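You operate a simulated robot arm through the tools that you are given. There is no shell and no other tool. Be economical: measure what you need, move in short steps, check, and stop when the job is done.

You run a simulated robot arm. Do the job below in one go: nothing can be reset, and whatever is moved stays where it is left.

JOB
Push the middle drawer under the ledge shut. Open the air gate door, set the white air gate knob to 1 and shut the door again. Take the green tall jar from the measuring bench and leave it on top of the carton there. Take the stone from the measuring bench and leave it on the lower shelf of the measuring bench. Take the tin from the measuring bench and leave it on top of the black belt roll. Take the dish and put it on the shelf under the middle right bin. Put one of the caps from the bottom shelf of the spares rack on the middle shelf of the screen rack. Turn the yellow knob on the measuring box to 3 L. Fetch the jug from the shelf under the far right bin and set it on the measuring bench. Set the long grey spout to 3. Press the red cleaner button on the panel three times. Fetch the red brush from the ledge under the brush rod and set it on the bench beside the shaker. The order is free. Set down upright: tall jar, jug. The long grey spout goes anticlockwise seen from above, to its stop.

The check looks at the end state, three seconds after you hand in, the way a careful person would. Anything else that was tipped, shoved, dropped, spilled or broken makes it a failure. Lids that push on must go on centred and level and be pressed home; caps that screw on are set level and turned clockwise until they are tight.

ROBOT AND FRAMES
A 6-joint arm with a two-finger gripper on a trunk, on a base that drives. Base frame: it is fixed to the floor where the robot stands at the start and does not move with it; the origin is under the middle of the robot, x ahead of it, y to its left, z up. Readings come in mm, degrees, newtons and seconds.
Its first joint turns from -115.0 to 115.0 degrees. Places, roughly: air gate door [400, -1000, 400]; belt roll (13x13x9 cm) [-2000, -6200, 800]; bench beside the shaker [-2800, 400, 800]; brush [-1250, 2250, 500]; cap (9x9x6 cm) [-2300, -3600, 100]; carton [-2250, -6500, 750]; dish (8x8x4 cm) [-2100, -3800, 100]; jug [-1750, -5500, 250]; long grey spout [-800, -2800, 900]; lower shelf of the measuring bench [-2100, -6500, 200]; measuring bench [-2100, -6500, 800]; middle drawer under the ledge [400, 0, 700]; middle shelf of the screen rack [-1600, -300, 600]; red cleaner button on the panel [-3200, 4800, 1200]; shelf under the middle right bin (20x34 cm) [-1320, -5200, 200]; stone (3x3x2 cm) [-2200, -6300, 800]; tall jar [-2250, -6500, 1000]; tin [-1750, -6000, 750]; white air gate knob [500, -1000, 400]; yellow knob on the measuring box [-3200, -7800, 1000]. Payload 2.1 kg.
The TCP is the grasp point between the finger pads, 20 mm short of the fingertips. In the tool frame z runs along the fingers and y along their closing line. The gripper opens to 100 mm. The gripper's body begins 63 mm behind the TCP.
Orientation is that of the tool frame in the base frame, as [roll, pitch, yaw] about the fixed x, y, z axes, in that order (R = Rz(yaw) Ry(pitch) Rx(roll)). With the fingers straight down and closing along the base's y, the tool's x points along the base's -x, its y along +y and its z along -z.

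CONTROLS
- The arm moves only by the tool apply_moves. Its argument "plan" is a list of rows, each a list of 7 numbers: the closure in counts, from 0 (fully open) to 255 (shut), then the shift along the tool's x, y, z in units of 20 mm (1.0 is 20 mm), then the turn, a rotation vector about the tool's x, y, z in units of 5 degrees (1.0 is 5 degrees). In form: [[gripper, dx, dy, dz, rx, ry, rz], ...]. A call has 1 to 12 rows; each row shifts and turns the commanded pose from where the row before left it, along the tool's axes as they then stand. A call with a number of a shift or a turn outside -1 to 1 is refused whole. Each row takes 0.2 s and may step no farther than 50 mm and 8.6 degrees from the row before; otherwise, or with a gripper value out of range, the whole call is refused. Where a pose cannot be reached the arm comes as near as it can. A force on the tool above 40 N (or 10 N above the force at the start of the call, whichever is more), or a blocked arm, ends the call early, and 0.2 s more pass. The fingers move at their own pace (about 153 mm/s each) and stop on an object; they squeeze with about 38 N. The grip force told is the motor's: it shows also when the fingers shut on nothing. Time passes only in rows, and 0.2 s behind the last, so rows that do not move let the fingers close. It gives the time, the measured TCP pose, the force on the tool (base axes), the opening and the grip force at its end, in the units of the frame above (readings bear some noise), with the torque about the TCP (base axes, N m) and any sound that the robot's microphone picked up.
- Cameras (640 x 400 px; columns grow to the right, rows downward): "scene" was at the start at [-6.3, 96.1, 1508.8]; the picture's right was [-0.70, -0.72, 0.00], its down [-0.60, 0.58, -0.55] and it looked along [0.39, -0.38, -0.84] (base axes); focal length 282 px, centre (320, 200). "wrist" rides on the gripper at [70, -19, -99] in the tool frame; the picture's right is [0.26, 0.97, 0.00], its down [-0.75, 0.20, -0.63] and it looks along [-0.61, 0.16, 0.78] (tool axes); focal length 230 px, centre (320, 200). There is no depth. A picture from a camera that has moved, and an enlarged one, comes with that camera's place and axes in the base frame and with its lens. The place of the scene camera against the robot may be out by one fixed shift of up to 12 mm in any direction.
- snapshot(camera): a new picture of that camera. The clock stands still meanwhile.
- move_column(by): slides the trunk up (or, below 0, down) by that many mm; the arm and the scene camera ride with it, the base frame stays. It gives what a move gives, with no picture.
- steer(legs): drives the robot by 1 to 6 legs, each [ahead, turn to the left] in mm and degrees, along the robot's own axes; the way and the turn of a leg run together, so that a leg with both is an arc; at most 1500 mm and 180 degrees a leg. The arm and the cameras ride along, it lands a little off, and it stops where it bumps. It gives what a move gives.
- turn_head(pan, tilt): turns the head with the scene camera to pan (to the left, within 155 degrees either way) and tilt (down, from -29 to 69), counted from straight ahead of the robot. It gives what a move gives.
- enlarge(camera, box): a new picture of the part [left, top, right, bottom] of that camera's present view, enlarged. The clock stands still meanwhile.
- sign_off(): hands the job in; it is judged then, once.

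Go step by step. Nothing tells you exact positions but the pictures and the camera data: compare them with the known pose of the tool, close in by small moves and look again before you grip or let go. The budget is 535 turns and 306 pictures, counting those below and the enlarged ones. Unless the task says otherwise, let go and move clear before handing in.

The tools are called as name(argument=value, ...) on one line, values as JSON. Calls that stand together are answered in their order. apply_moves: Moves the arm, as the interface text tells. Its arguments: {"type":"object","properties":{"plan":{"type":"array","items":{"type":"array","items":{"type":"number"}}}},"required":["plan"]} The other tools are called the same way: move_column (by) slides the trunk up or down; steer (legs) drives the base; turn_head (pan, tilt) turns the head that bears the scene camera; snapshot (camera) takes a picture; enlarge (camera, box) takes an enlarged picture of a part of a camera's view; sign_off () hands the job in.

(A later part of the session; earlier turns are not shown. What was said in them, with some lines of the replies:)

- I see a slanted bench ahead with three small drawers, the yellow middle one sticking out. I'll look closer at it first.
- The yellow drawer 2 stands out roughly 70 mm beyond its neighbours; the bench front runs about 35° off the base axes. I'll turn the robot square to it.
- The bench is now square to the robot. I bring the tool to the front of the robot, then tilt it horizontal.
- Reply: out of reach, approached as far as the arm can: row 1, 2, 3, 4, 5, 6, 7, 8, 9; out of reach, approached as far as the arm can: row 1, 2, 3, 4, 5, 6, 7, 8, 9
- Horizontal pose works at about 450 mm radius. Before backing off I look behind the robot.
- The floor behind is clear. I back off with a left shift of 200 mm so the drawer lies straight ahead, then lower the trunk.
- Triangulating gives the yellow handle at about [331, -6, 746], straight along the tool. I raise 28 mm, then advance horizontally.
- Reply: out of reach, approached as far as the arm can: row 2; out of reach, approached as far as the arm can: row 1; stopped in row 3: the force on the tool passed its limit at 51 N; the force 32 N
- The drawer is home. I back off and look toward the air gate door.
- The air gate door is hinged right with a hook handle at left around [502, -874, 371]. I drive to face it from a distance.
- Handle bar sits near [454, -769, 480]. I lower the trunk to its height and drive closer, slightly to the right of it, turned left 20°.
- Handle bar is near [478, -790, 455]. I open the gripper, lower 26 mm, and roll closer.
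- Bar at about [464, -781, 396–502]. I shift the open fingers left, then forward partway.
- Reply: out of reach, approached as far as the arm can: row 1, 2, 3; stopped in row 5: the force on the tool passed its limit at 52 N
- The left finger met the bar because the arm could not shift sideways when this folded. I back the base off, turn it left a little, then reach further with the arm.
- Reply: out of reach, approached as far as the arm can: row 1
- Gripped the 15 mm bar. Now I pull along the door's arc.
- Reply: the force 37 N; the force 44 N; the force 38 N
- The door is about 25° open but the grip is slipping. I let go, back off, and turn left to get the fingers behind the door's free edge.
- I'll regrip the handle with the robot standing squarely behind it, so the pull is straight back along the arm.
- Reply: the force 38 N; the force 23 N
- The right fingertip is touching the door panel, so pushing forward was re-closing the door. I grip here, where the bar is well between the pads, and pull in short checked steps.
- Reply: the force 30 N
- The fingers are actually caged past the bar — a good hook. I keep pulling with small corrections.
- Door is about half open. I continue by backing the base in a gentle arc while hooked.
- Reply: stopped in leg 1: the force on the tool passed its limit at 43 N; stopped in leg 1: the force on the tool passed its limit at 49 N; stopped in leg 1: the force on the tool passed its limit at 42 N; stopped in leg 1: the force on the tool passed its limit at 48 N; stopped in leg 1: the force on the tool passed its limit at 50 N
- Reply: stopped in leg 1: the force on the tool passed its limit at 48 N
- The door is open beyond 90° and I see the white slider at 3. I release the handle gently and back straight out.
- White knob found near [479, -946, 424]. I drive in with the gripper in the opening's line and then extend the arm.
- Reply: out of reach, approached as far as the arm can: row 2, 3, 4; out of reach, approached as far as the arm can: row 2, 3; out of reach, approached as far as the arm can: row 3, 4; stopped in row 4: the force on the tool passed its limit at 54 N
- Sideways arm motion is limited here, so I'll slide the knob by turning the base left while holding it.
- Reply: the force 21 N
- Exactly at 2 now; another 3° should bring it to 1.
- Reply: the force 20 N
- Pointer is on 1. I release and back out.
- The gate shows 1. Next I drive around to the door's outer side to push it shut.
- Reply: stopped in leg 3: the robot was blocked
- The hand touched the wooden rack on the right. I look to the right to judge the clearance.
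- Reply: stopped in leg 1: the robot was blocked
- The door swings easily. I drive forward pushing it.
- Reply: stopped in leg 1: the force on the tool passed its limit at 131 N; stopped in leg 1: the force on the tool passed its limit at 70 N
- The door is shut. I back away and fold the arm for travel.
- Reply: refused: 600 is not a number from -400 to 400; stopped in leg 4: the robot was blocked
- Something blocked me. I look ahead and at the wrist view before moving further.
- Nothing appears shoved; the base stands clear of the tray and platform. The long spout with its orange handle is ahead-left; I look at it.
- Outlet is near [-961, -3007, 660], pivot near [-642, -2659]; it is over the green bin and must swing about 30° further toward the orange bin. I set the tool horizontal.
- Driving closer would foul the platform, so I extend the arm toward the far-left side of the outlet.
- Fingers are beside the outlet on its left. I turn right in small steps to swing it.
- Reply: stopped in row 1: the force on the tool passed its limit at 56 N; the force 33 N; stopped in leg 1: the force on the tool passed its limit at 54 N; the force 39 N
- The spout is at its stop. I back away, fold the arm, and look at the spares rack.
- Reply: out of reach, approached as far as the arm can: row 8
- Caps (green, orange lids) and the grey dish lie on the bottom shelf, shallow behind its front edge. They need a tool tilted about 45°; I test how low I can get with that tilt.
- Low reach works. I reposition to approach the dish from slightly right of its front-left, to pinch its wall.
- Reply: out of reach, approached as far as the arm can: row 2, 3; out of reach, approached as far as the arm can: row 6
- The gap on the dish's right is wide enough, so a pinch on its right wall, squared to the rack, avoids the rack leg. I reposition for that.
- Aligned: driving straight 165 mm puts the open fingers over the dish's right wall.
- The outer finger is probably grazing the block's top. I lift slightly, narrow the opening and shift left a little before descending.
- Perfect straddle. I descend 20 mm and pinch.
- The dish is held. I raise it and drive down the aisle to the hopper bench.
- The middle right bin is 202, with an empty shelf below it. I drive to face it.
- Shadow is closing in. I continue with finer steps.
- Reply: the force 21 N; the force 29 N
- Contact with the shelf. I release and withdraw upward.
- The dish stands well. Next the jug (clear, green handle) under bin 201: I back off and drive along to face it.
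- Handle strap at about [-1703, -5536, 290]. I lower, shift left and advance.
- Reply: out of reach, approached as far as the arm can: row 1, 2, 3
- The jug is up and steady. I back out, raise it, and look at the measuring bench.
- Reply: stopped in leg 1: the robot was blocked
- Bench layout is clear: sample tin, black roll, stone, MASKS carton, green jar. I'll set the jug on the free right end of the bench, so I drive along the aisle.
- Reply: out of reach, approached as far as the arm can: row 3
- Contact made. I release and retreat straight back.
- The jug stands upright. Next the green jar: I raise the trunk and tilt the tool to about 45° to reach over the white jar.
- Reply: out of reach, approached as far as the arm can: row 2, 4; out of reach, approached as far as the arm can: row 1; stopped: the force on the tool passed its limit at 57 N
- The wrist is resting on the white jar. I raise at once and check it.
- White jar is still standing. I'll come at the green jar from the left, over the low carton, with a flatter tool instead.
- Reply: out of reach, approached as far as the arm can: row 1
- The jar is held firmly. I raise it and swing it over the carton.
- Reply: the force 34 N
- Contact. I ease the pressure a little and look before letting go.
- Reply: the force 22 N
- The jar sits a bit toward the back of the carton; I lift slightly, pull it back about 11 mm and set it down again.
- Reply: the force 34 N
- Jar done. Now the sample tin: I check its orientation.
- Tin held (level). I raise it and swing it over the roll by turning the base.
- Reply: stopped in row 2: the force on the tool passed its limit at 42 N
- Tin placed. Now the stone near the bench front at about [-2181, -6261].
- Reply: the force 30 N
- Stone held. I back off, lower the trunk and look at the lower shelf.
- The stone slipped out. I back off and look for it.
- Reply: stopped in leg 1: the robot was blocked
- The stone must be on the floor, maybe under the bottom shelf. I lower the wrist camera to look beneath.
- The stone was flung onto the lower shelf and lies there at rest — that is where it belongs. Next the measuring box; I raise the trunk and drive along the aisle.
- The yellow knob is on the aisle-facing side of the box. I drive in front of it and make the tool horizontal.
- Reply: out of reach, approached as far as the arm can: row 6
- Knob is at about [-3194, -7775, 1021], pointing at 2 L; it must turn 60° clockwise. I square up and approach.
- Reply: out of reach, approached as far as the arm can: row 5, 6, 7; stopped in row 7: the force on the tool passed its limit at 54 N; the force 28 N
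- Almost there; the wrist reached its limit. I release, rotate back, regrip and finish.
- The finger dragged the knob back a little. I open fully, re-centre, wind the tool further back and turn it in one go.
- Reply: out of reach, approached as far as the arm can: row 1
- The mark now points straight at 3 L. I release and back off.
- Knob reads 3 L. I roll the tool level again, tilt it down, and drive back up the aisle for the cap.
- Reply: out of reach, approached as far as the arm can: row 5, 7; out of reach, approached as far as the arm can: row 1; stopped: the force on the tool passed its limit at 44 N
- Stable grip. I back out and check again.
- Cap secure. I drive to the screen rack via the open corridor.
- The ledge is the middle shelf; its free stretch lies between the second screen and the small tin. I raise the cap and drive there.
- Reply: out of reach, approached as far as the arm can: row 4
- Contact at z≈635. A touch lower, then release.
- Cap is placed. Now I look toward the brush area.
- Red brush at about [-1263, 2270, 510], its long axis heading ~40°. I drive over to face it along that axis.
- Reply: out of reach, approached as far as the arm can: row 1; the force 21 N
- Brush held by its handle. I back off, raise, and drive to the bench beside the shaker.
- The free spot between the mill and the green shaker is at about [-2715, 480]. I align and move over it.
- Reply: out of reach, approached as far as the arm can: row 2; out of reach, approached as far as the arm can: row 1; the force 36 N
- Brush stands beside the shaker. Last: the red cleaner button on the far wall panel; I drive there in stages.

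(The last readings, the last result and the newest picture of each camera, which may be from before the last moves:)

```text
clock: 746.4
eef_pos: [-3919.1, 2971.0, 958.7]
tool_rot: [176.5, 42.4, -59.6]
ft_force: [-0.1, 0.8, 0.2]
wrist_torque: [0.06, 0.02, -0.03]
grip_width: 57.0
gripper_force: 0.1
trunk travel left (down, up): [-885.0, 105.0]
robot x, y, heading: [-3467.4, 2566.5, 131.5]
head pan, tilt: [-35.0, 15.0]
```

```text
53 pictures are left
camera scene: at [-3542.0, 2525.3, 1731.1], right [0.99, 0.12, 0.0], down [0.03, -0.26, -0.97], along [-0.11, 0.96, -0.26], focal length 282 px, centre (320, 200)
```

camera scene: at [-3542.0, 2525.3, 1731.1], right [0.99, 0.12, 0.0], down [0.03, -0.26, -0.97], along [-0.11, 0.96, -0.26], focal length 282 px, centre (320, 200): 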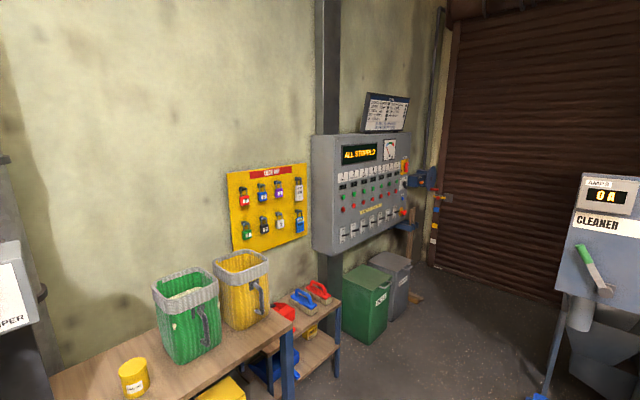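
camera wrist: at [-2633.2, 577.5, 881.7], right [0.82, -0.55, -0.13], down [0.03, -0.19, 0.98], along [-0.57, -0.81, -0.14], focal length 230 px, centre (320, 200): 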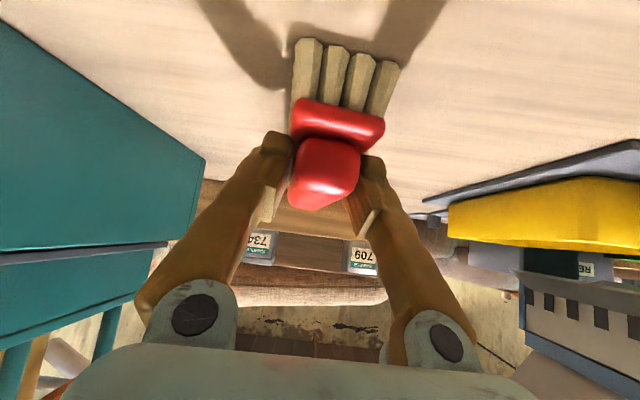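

enlarge(camera="scene", box=[305, 125, 425, 255])

```text
3.08 times, centred on (365, 190) of scene
camera zoom: at [-3542.0, 2525.3, 1731.1], right [0.99, 0.12, 0.0], down [0.03, -0.26, -0.97], along [-0.11, 0.96, -0.26], focal length 869 px, centre (182, 231)
```

zoom: 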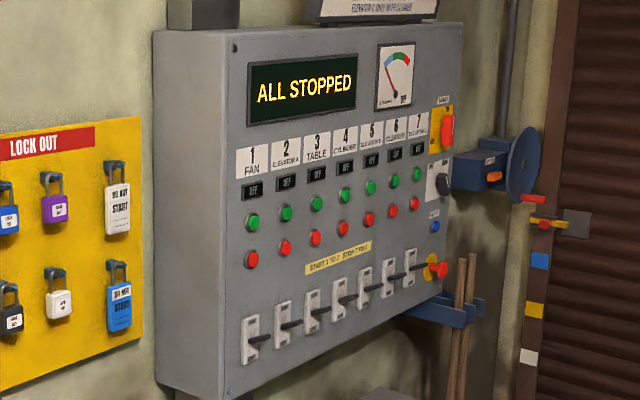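

Panel column 6 is CLEANER; its red button is near [-3254, 4757, 1200]. I make the tool horizontal with closed fingers, raise the trunk, and drive toward the panel.

apply_moves(plan=[[255, -0.85, 0, 0, 0, -1, 0], [255, -0.85, 0, 0, 0, -1, 0], [255, -0.85, 0, 0, 0, -1, 0], [255, -0.85, 0, 0, 0, -1, 0], [255, -0.85, 0, 0, 0, -1, 0], [255, -0.85, 0, 0, 0, -1, 0], [255, -0.85, 0, 0, 0, -1, 0], [255, -0.85, 0, 0, 0, -1, 0]])

steer(legs=[[0, -66.2], [1400, 0], [400, 0], [0, 78]])

move_column(by=100)

turn_head(pan=0, tilt=25)

snapshot(camera="scene")

snapshot(camera="wrist")

```text
clock: 748.2
eef_pos: [-3950.4, 3026.7, 1078.0]
tool_rot: [160.6, 82.1, -76.2]
ft_force: [-0.2, -0.2, 0.8]
wrist_torque: [0.0, -0.01, 0.04]
grip_width: 0.0
gripper_force: 29.9
out of reach, approached as far as the arm can: row 7
trunk travel left (down, up): [-885.0, 105.0]
robot x, y, heading: [-3466.7, 2572.2, 131.5]
head pan, tilt: [-35.0, 15.0]
```

```text
clock: 763.6
eef_pos: [-3294.9, 4582.1, 1076.5]
tool_rot: [161.0, 82.1, -63.2]
ft_force: [-0.7, 0.4, 0.4]
wrist_torque: [-0.02, -0.04, 0.0]
grip_width: 0.0
gripper_force: 29.5
trunk travel left (down, up): [-885.0, 105.0]
robot x, y, heading: [-2721.0, 4239.3, 144.4]
head pan, tilt: [-35.0, 15.0]
```

```text
clock: 765.0
eef_pos: [-3294.0, 4584.5, 1175.9]
tool_rot: [161.1, 82.0, -63.3]
ft_force: [0.0, 1.0, -0.3]
wrist_torque: [0.04, -0.01, 0.03]
grip_width: 0.1
gripper_force: 29.5
trunk travel left (down, up): [-985.0, 5.0]
robot x, y, heading: [-2721.3, 4237.9, 144.3]
head pan, tilt: [-35.0, 15.0]
```

```text
clock: 766.0
eef_pos: [-3294.4, 4583.7, 1175.8]
tool_rot: [160.9, 82.0, -63.4]
ft_force: [-0.3, 0.5, 0.6]
wrist_torque: [-0.03, -0.03, -0.02]
grip_width: 0.0
gripper_force: 29.6
trunk travel left (down, up): [-985.0, 5.0]
robot x, y, heading: [-2724.6, 4234.9, 144.3]
head pan, tilt: [0.0, 25.0]
```

```text
51 pictures are left
camera scene: at [-2827.2, 4148.7, 1814.9], right [0.58, 0.81, 0.0], down [0.34, -0.25, -0.91], along [-0.74, 0.53, -0.42], focal length 282 px, centre (320, 200)
```

scene: 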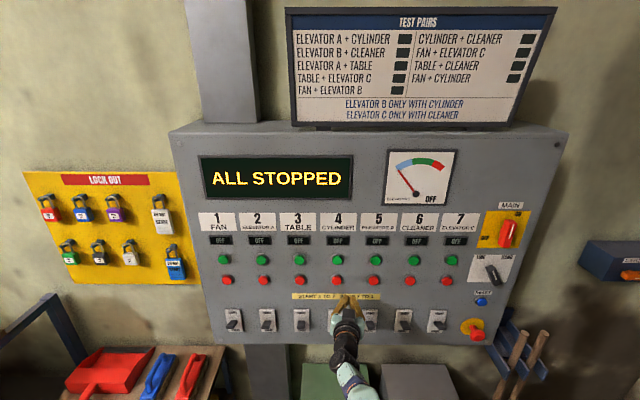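

```text
50 pictures are left
camera wrist: at [-3205.6, 4518.6, 1119.1], right [-0.66, -0.72, -0.21], down [0.26, -0.48, 0.83], along [-0.7, 0.5, 0.51], focal length 230 px, centre (320, 200)
```

wrist: 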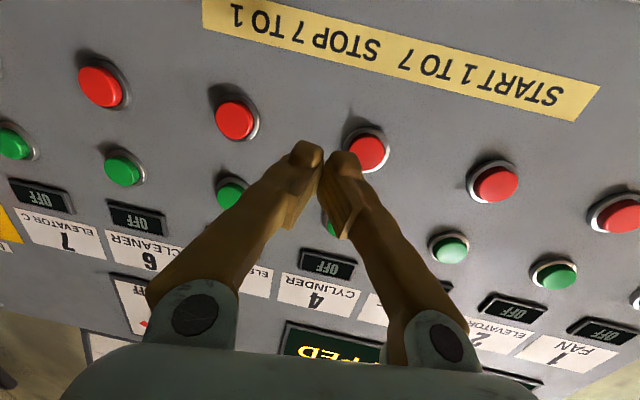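

The red CLEANER button (column 6) lies about 215 mm to the right of the fingers. I back off, shift right, and come close.

steer(legs=[[-150, 0], [0, -91], [215, 0], [0, 90], [175, 0]])

move_column(by=5)

snapshot(camera="wrist")

snapshot(camera="scene")

```text
clock: 767.4
eef_pos: [-3192.3, 4515.2, 1162.3]
tool_rot: [165.8, 80.3, -58.7]
ft_force: [-0.2, 0.2, 0.1]
wrist_torque: [-0.03, -0.03, -0.01]
grip_width: 0.0
gripper_force: 29.5
trunk travel left (down, up): [-985.0, 5.0]
robot x, y, heading: [-2605.0, 4154.4, 144.3]
head pan, tilt: [0.0, 25.0]
stopped in leg 1: the robot was blocked; the commanded pose is now the measured one
```

```text
clock: 768.0
eef_pos: [-3166.8, 4494.9, 1185.0]
tool_rot: [161.0, 82.0, -63.4]
ft_force: [0.6, -0.9, 0.1]
wrist_torque: [-0.01, -0.02, 0.02]
grip_width: 0.1
gripper_force: 29.7
trunk travel left (down, up): [-990.0, 0.0]
robot x, y, heading: [-2602.0, 4150.4, 144.1]
head pan, tilt: [0.0, 25.0]
```

```text
49 pictures are left
camera wrist: at [-3077.7, 4430.4, 1127.9], right [-0.66, -0.72, -0.21], down [0.26, -0.48, 0.84], along [-0.7, 0.5, 0.51], focal length 230 px, centre (320, 200)
```

wrist: 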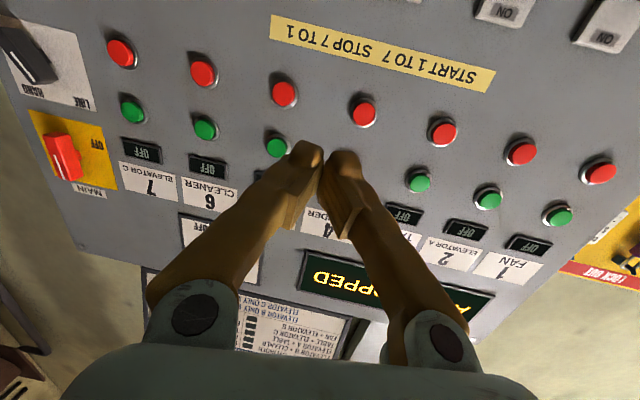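

```text
48 pictures are left
camera scene: at [-2696.1, 4054.4, 1820.4], right [0.58, 0.81, 0.0], down [0.34, -0.24, -0.91], along [-0.74, 0.53, -0.41], focal length 282 px, centre (320, 200)
```

scene: 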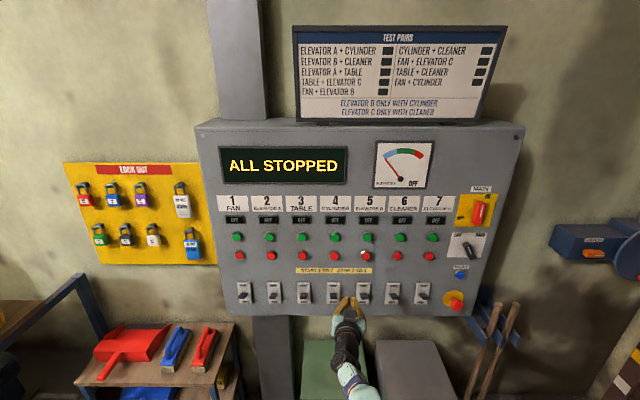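

Something behind blocked me; I check what it is.

turn_head(pan=-130, tilt=45)

snapshot(camera="scene")

```text
clock: 770.1
eef_pos: [-3175.5, 4502.7, 1178.0]
tool_rot: [163.2, 81.4, -61.2]
ft_force: [0.2, -0.4, 0.5]
wrist_torque: [0.01, -0.01, -0.01]
grip_width: 0.0
gripper_force: 29.4
trunk travel left (down, up): [-990.0, 0.0]
robot x, y, heading: [-2605.8, 4154.4, 144.1]
head pan, tilt: [-130.0, 45.0]
```

```text
47 pictures are left
camera scene: at [-2556.4, 4030.7, 1789.4], right [0.25, -0.97, 0.0], down [-0.69, -0.17, -0.71], along [0.69, 0.17, -0.71], focal length 282 px, centre (320, 200)
```

scene: 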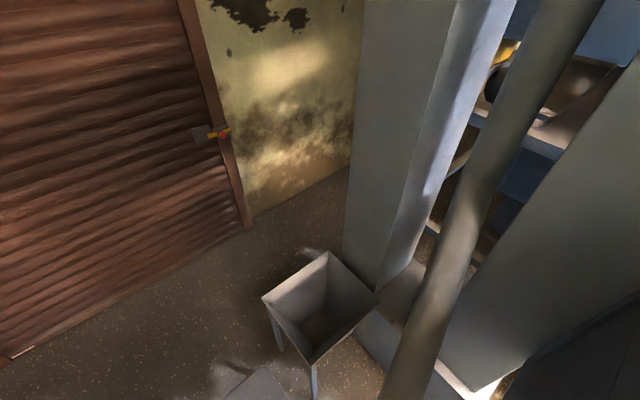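

steer(legs=[[60, 0], [0, -90.6], [215, 0], [0, 90]])

turn_head(pan=0, tilt=25)

snapshot(camera="wrist")

```text
clock: 779.9
eef_pos: [-3108.0, 4708.8, 1178.5]
tool_rot: [163.1, 81.4, -60.4]
ft_force: [-0.3, -0.3, 0.2]
wrist_torque: [0.05, -0.02, 0.01]
grip_width: 0.1
gripper_force: 29.3
trunk travel left (down, up): [-990.0, 0.0]
robot x, y, heading: [-2530.5, 4369.6, 145.2]
head pan, tilt: [-130.0, 45.0]
```

```text
clock: 782.0
eef_pos: [-3107.9, 4709.6, 1177.6]
tool_rot: [163.0, 81.3, -60.5]
ft_force: [0.5, -1.3, 0.1]
wrist_torque: [0.02, -0.02, 0.03]
grip_width: 0.0
gripper_force: 29.2
trunk travel left (down, up): [-990.0, 0.0]
robot x, y, heading: [-2531.3, 4367.9, 145.2]
head pan, tilt: [0.0, 25.0]
```

```text
46 pictures are left
camera wrist: at [-3017.9, 4645.2, 1122.3], right [-0.65, -0.73, -0.21], down [0.26, -0.47, 0.84], along [-0.72, 0.49, 0.5], focal length 230 px, centre (320, 200)
```

wrist: 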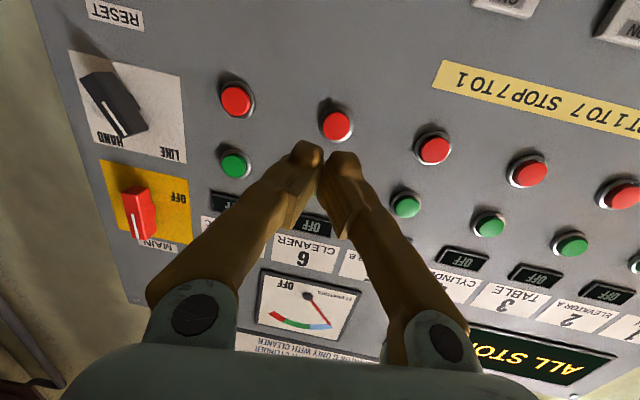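

Now the red CLEANER button lies straight ahead, about 156 mm from the fingertips. I drive 115 mm and check.

steer(legs=[[115, 0]])

snapshot(camera="wrist")

enlarge(camera="scene", box=[280, 200, 440, 320])

```text
clock: 783.2
eef_pos: [-3210.1, 4776.2, 1176.0]
tool_rot: [162.2, 81.8, -61.3]
ft_force: [-0.6, 0.4, 0.9]
wrist_torque: [0.02, -0.02, -0.03]
grip_width: 0.0
gripper_force: 29.3
trunk travel left (down, up): [-990.0, 0.0]
robot x, y, heading: [-2627.7, 4435.2, 145.3]
head pan, tilt: [0.0, 25.0]
```

```text
45 pictures are left
camera wrist: at [-3120.7, 4713.0, 1119.3], right [-0.65, -0.73, -0.21], down [0.26, -0.48, 0.84], along [-0.71, 0.49, 0.5], focal length 230 px, centre (320, 200)
```

wrist: 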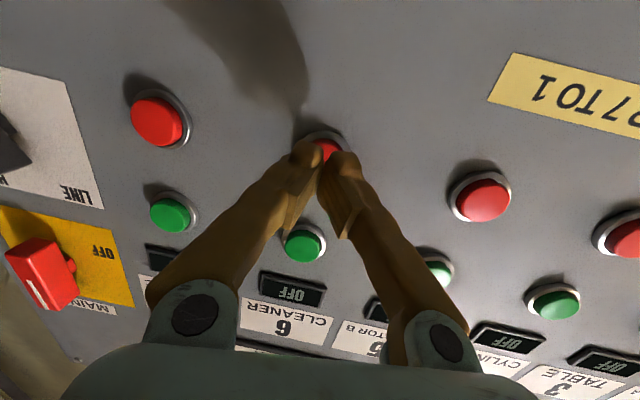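

```text
3.33 times, centred on (360, 260) of scene
camera zoom: at [-2741.6, 4351.3, 1819.8], right [0.57, 0.82, 0.0], down [0.35, -0.25, -0.9], along [-0.74, 0.52, -0.43], focal length 941 px, centre (187, 0)
```

zoom: 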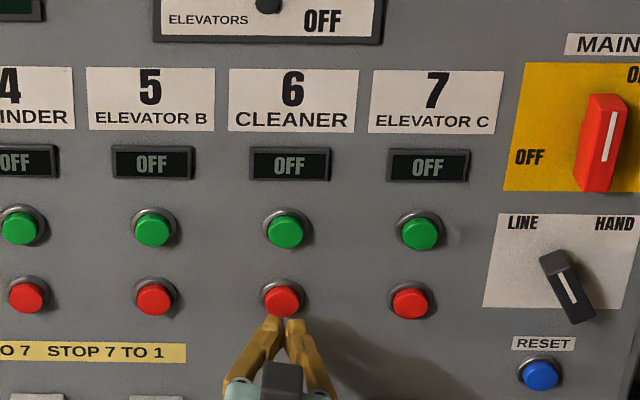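

apply_moves(plan=[[255, -0.3, 0.02, 0.5, 0, 0, 0], [255, -0.07, 0.02, 0.5, 0, 0, 0]])

snapshot(camera="wrist")

```text
clock: 783.8
eef_pos: [-3208.4, 4776.6, 1176.7]
tool_rot: [162.0, 81.9, -61.6]
ft_force: [-0.5, 1.0, 0.0]
wrist_torque: [-0.02, 0.01, -0.01]
grip_width: 0.2
gripper_force: 29.4
out of reach, approached as far as the arm can: row 1, 2
trunk travel left (down, up): [-990.0, 0.0]
robot x, y, heading: [-2631.7, 4433.5, 145.1]
head pan, tilt: [0.0, 25.0]
```

```text
43 pictures are left
camera wrist: at [-3119.3, 4713.0, 1119.9], right [-0.65, -0.73, -0.21], down [0.26, -0.48, 0.84], along [-0.71, 0.49, 0.5], focal length 230 px, centre (320, 200)
```

wrist: 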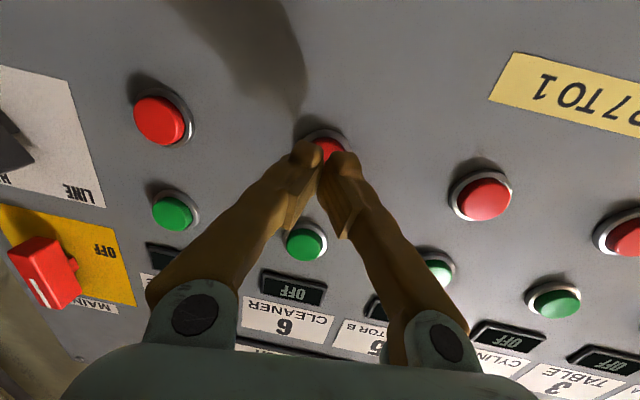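

apply_moves(plan=[[255, 0.1, 0, -0.9, 0, 0, 0], [255, 0.1, 0, -0.9, 0, 0, 0], [255, 0.1, 0, -0.9, 0, 0, 0]])

steer(legs=[[45, 0]])

snapshot(camera="wrist")

```text
clock: 784.6
eef_pos: [-3203.9, 4747.7, 1167.2]
tool_rot: [160.6, 82.2, -63.0]
ft_force: [0.5, -0.4, -0.1]
wrist_torque: [-0.03, 0.0, 0.01]
grip_width: 0.3
gripper_force: 29.4
out of reach, approached as far as the arm can: row 1, 2, 3
trunk travel left (down, up): [-990.0, 0.0]
robot x, y, heading: [-2631.4, 4434.4, 145.2]
head pan, tilt: [0.0, 25.0]
```

```text
clock: 785.5
eef_pos: [-3237.1, 4772.6, 1169.8]
tool_rot: [159.7, 82.3, -63.8]
ft_force: [-0.2, 0.1, 0.5]
wrist_torque: [0.0, -0.02, 0.02]
grip_width: 0.0
gripper_force: 30.0
trunk travel left (down, up): [-990.0, 0.0]
robot x, y, heading: [-2665.6, 4463.8, 145.0]
head pan, tilt: [0.0, 25.0]
heard: click
```

```text
42 pictures are left
camera wrist: at [-3148.2, 4709.9, 1111.8], right [-0.65, -0.73, -0.21], down [0.27, -0.48, 0.83], along [-0.71, 0.48, 0.51], focal length 230 px, centre (320, 200)
```

wrist: 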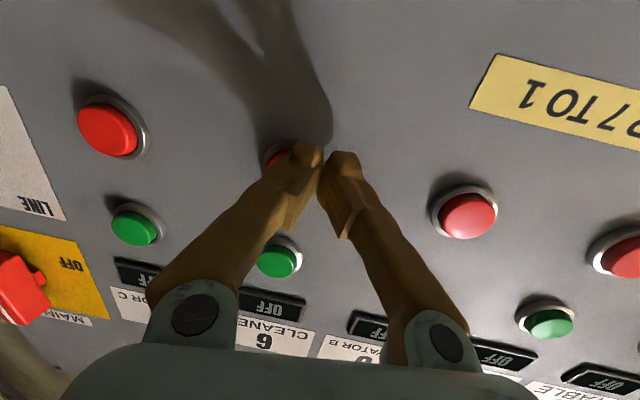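

enlarge(camera="scene", box=[280, 200, 440, 320])

```text
3.33 times, centred on (360, 260) of scene
camera zoom: at [-2762.6, 4367.3, 1820.2], right [0.57, 0.82, 0.0], down [0.34, -0.24, -0.91], along [-0.74, 0.52, -0.42], focal length 941 px, centre (187, 0)
```

zoom: 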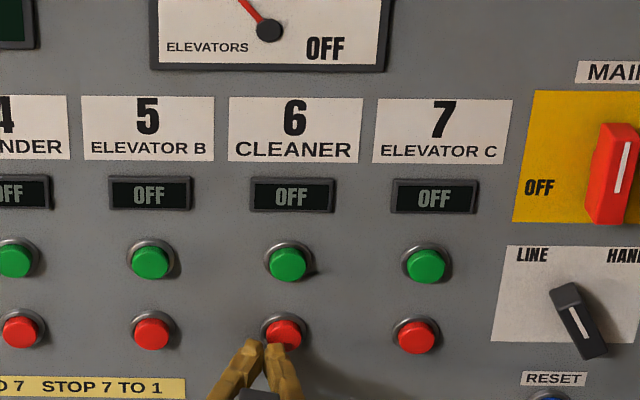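

One click heard on the cleaner button. I back off and re-centre before the next press.

steer(legs=[[-30, 0]])

apply_moves(plan=[[255, -0.3, -0.5, 0, 0, 0, 0], [255, -0.2, -0.4, 0, 0, 0, 0]])

snapshot(camera="wrist")

```text
clock: 786.3
eef_pos: [-3221.5, 4761.8, 1163.9]
tool_rot: [161.7, 81.8, -61.9]
ft_force: [-1.2, 0.3, -0.8]
wrist_torque: [0.0, 0.04, -0.02]
grip_width: 0.0
gripper_force: 29.5
trunk travel left (down, up): [-990.0, 0.0]
robot x, y, heading: [-2637.6, 4443.7, 145.1]
head pan, tilt: [0.0, 25.0]
```

```text
clock: 786.9
eef_pos: [-3213.1, 4776.6, 1171.8]
tool_rot: [160.9, 82.1, -62.8]
ft_force: [0.1, -0.4, 0.4]
wrist_torque: [0.0, 0.0, -0.01]
grip_width: 0.0
gripper_force: 30.0
out of reach, approached as far as the arm can: row 1, 2
trunk travel left (down, up): [-990.0, 0.0]
robot x, y, heading: [-2640.4, 4442.0, 145.1]
head pan, tilt: [0.0, 25.0]
```

```text
40 pictures are left
camera wrist: at [-3124.1, 4712.9, 1115.1], right [-0.65, -0.73, -0.21], down [0.27, -0.48, 0.83], along [-0.71, 0.49, 0.51], focal length 230 px, centre (320, 200)
```

wrist: 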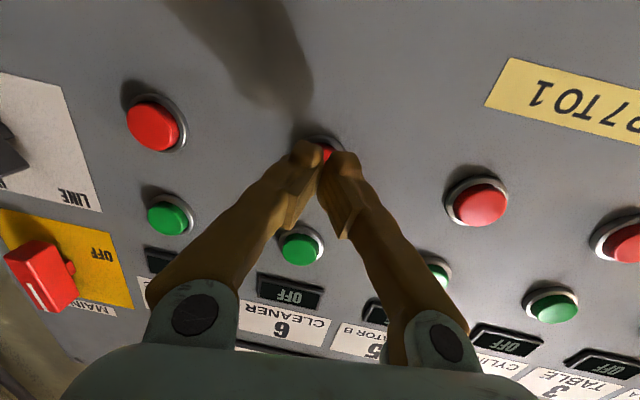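

steer(legs=[[20, 0]])

```text
clock: 787.7
eef_pos: [-3226.3, 4783.4, 1176.9]
tool_rot: [159.7, 82.5, -63.8]
ft_force: [0.7, -0.5, 0.1]
wrist_torque: [0.0, -0.02, -0.01]
grip_width: 0.1
gripper_force: 29.5
trunk travel left (down, up): [-990.0, 0.0]
robot x, y, heading: [-2657.8, 4455.9, 145.4]
head pan, tilt: [0.0, 25.0]
heard: click
```

Second click. I back off and press the third time.

steer(legs=[[-25, 0]])

enlarge(camera="wrist", box=[200, 60, 460, 240])

```text
clock: 788.5
eef_pos: [-3212.6, 4776.3, 1171.0]
tool_rot: [161.6, 81.8, -62.1]
ft_force: [-0.7, 0.3, -0.8]
wrist_torque: [0.06, 0.01, 0.0]
grip_width: 0.0
gripper_force: 30.1
trunk travel left (down, up): [-990.0, 0.0]
robot x, y, heading: [-2637.9, 4436.9, 145.1]
head pan, tilt: [0.0, 25.0]
```

```text
2.22 times, centred on (330, 150) of wrist
camera zoom: at [-3123.1, 4712.0, 1113.0], right [-0.65, -0.73, -0.21], down [0.26, -0.48, 0.84], along [-0.71, 0.49, 0.51], focal length 511 px, centre (298, 311)
```

zoom: 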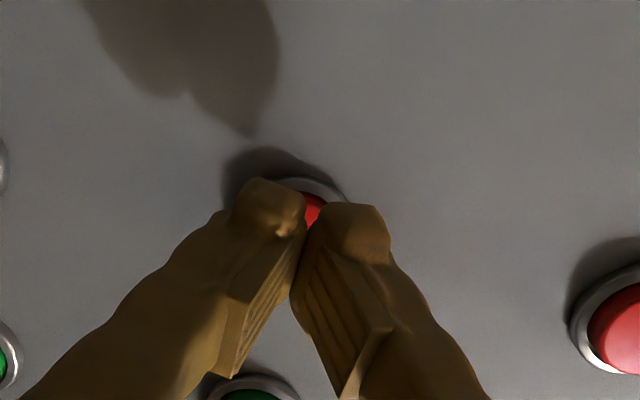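

steer(legs=[[22, 0]])

```text
clock: 789.3
eef_pos: [-3223.3, 4782.2, 1175.6]
tool_rot: [159.7, 82.3, -64.0]
ft_force: [0.5, -0.9, 0.4]
wrist_torque: [0.0, -0.01, 0.0]
grip_width: 0.0
gripper_force: 29.5
trunk travel left (down, up): [-990.0, 0.0]
robot x, y, heading: [-2653.3, 4454.0, 145.1]
head pan, tilt: [0.0, 25.0]
```

No click yet; a few millimetres more.

steer(legs=[[7, 0]])

```text
clock: 790.1
eef_pos: [-3229.4, 4787.0, 1175.1]
tool_rot: [160.0, 82.2, -63.6]
ft_force: [0.2, 0.2, 0.8]
wrist_torque: [-0.01, -0.04, -0.02]
grip_width: 0.0
gripper_force: 29.5
trunk travel left (down, up): [-990.0, 0.0]
robot x, y, heading: [-2659.6, 4457.6, 144.8]
head pan, tilt: [0.0, 25.0]
heard: click
```

Third click. I back away and take a final look at the panel.

steer(legs=[[-80, 0]])

enlarge(camera="scene", box=[180, 130, 480, 330])

```text
clock: 791.1
eef_pos: [-3164.0, 4744.4, 1175.7]
tool_rot: [161.5, 81.7, -62.0]
ft_force: [0.1, -0.5, -0.2]
wrist_torque: [0.0, 0.0, -0.01]
grip_width: 0.0
gripper_force: 29.4
trunk travel left (down, up): [-990.0, 0.0]
robot x, y, heading: [-2596.2, 4417.1, 145.1]
head pan, tilt: [0.0, 25.0]
```

```text
2.00 times, centred on (330, 230) of scene
camera zoom: at [-2692.9, 4317.7, 1820.1], right [0.57, 0.82, 0.0], down [0.34, -0.24, -0.91], along [-0.75, 0.52, -0.42], focal length 565 px, centre (300, 140)
```

zoom: 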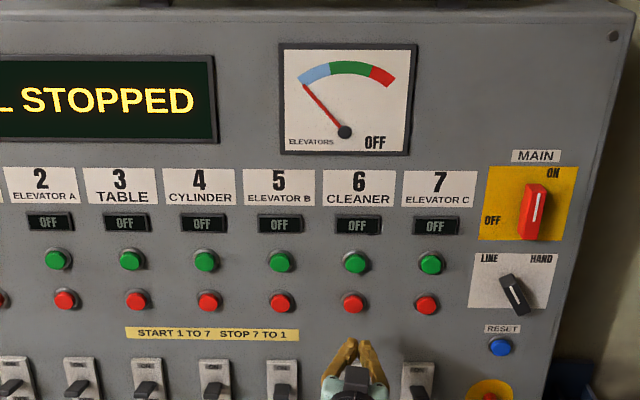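

Panel is undisturbed with everything off, and all twelve parts of the job are in place. I hand in.

sign_off()

```text
The job is handed in.
```

I handed the job in with all twelve tasks done.

- **Confirmed afterwards:** I saw the placed items and the knob settings in the pictures at the time. The drawer, the air gate door and the spout were each pushed until they stopped moving. The cleaner button gave three clicks.
- **Stone:** it slipped out of the gripper on the way and landed on the lower shelf, where it lay at rest when I last looked.
- **White paint jar:** the wrist pressed on it once on the measuring bench. It stayed upright.
- **Bumps:** the base or arm was stopped five times while driving, by the screen rack, the grain box (twice) and things I did not identify (twice). I saw nothing moved by it.
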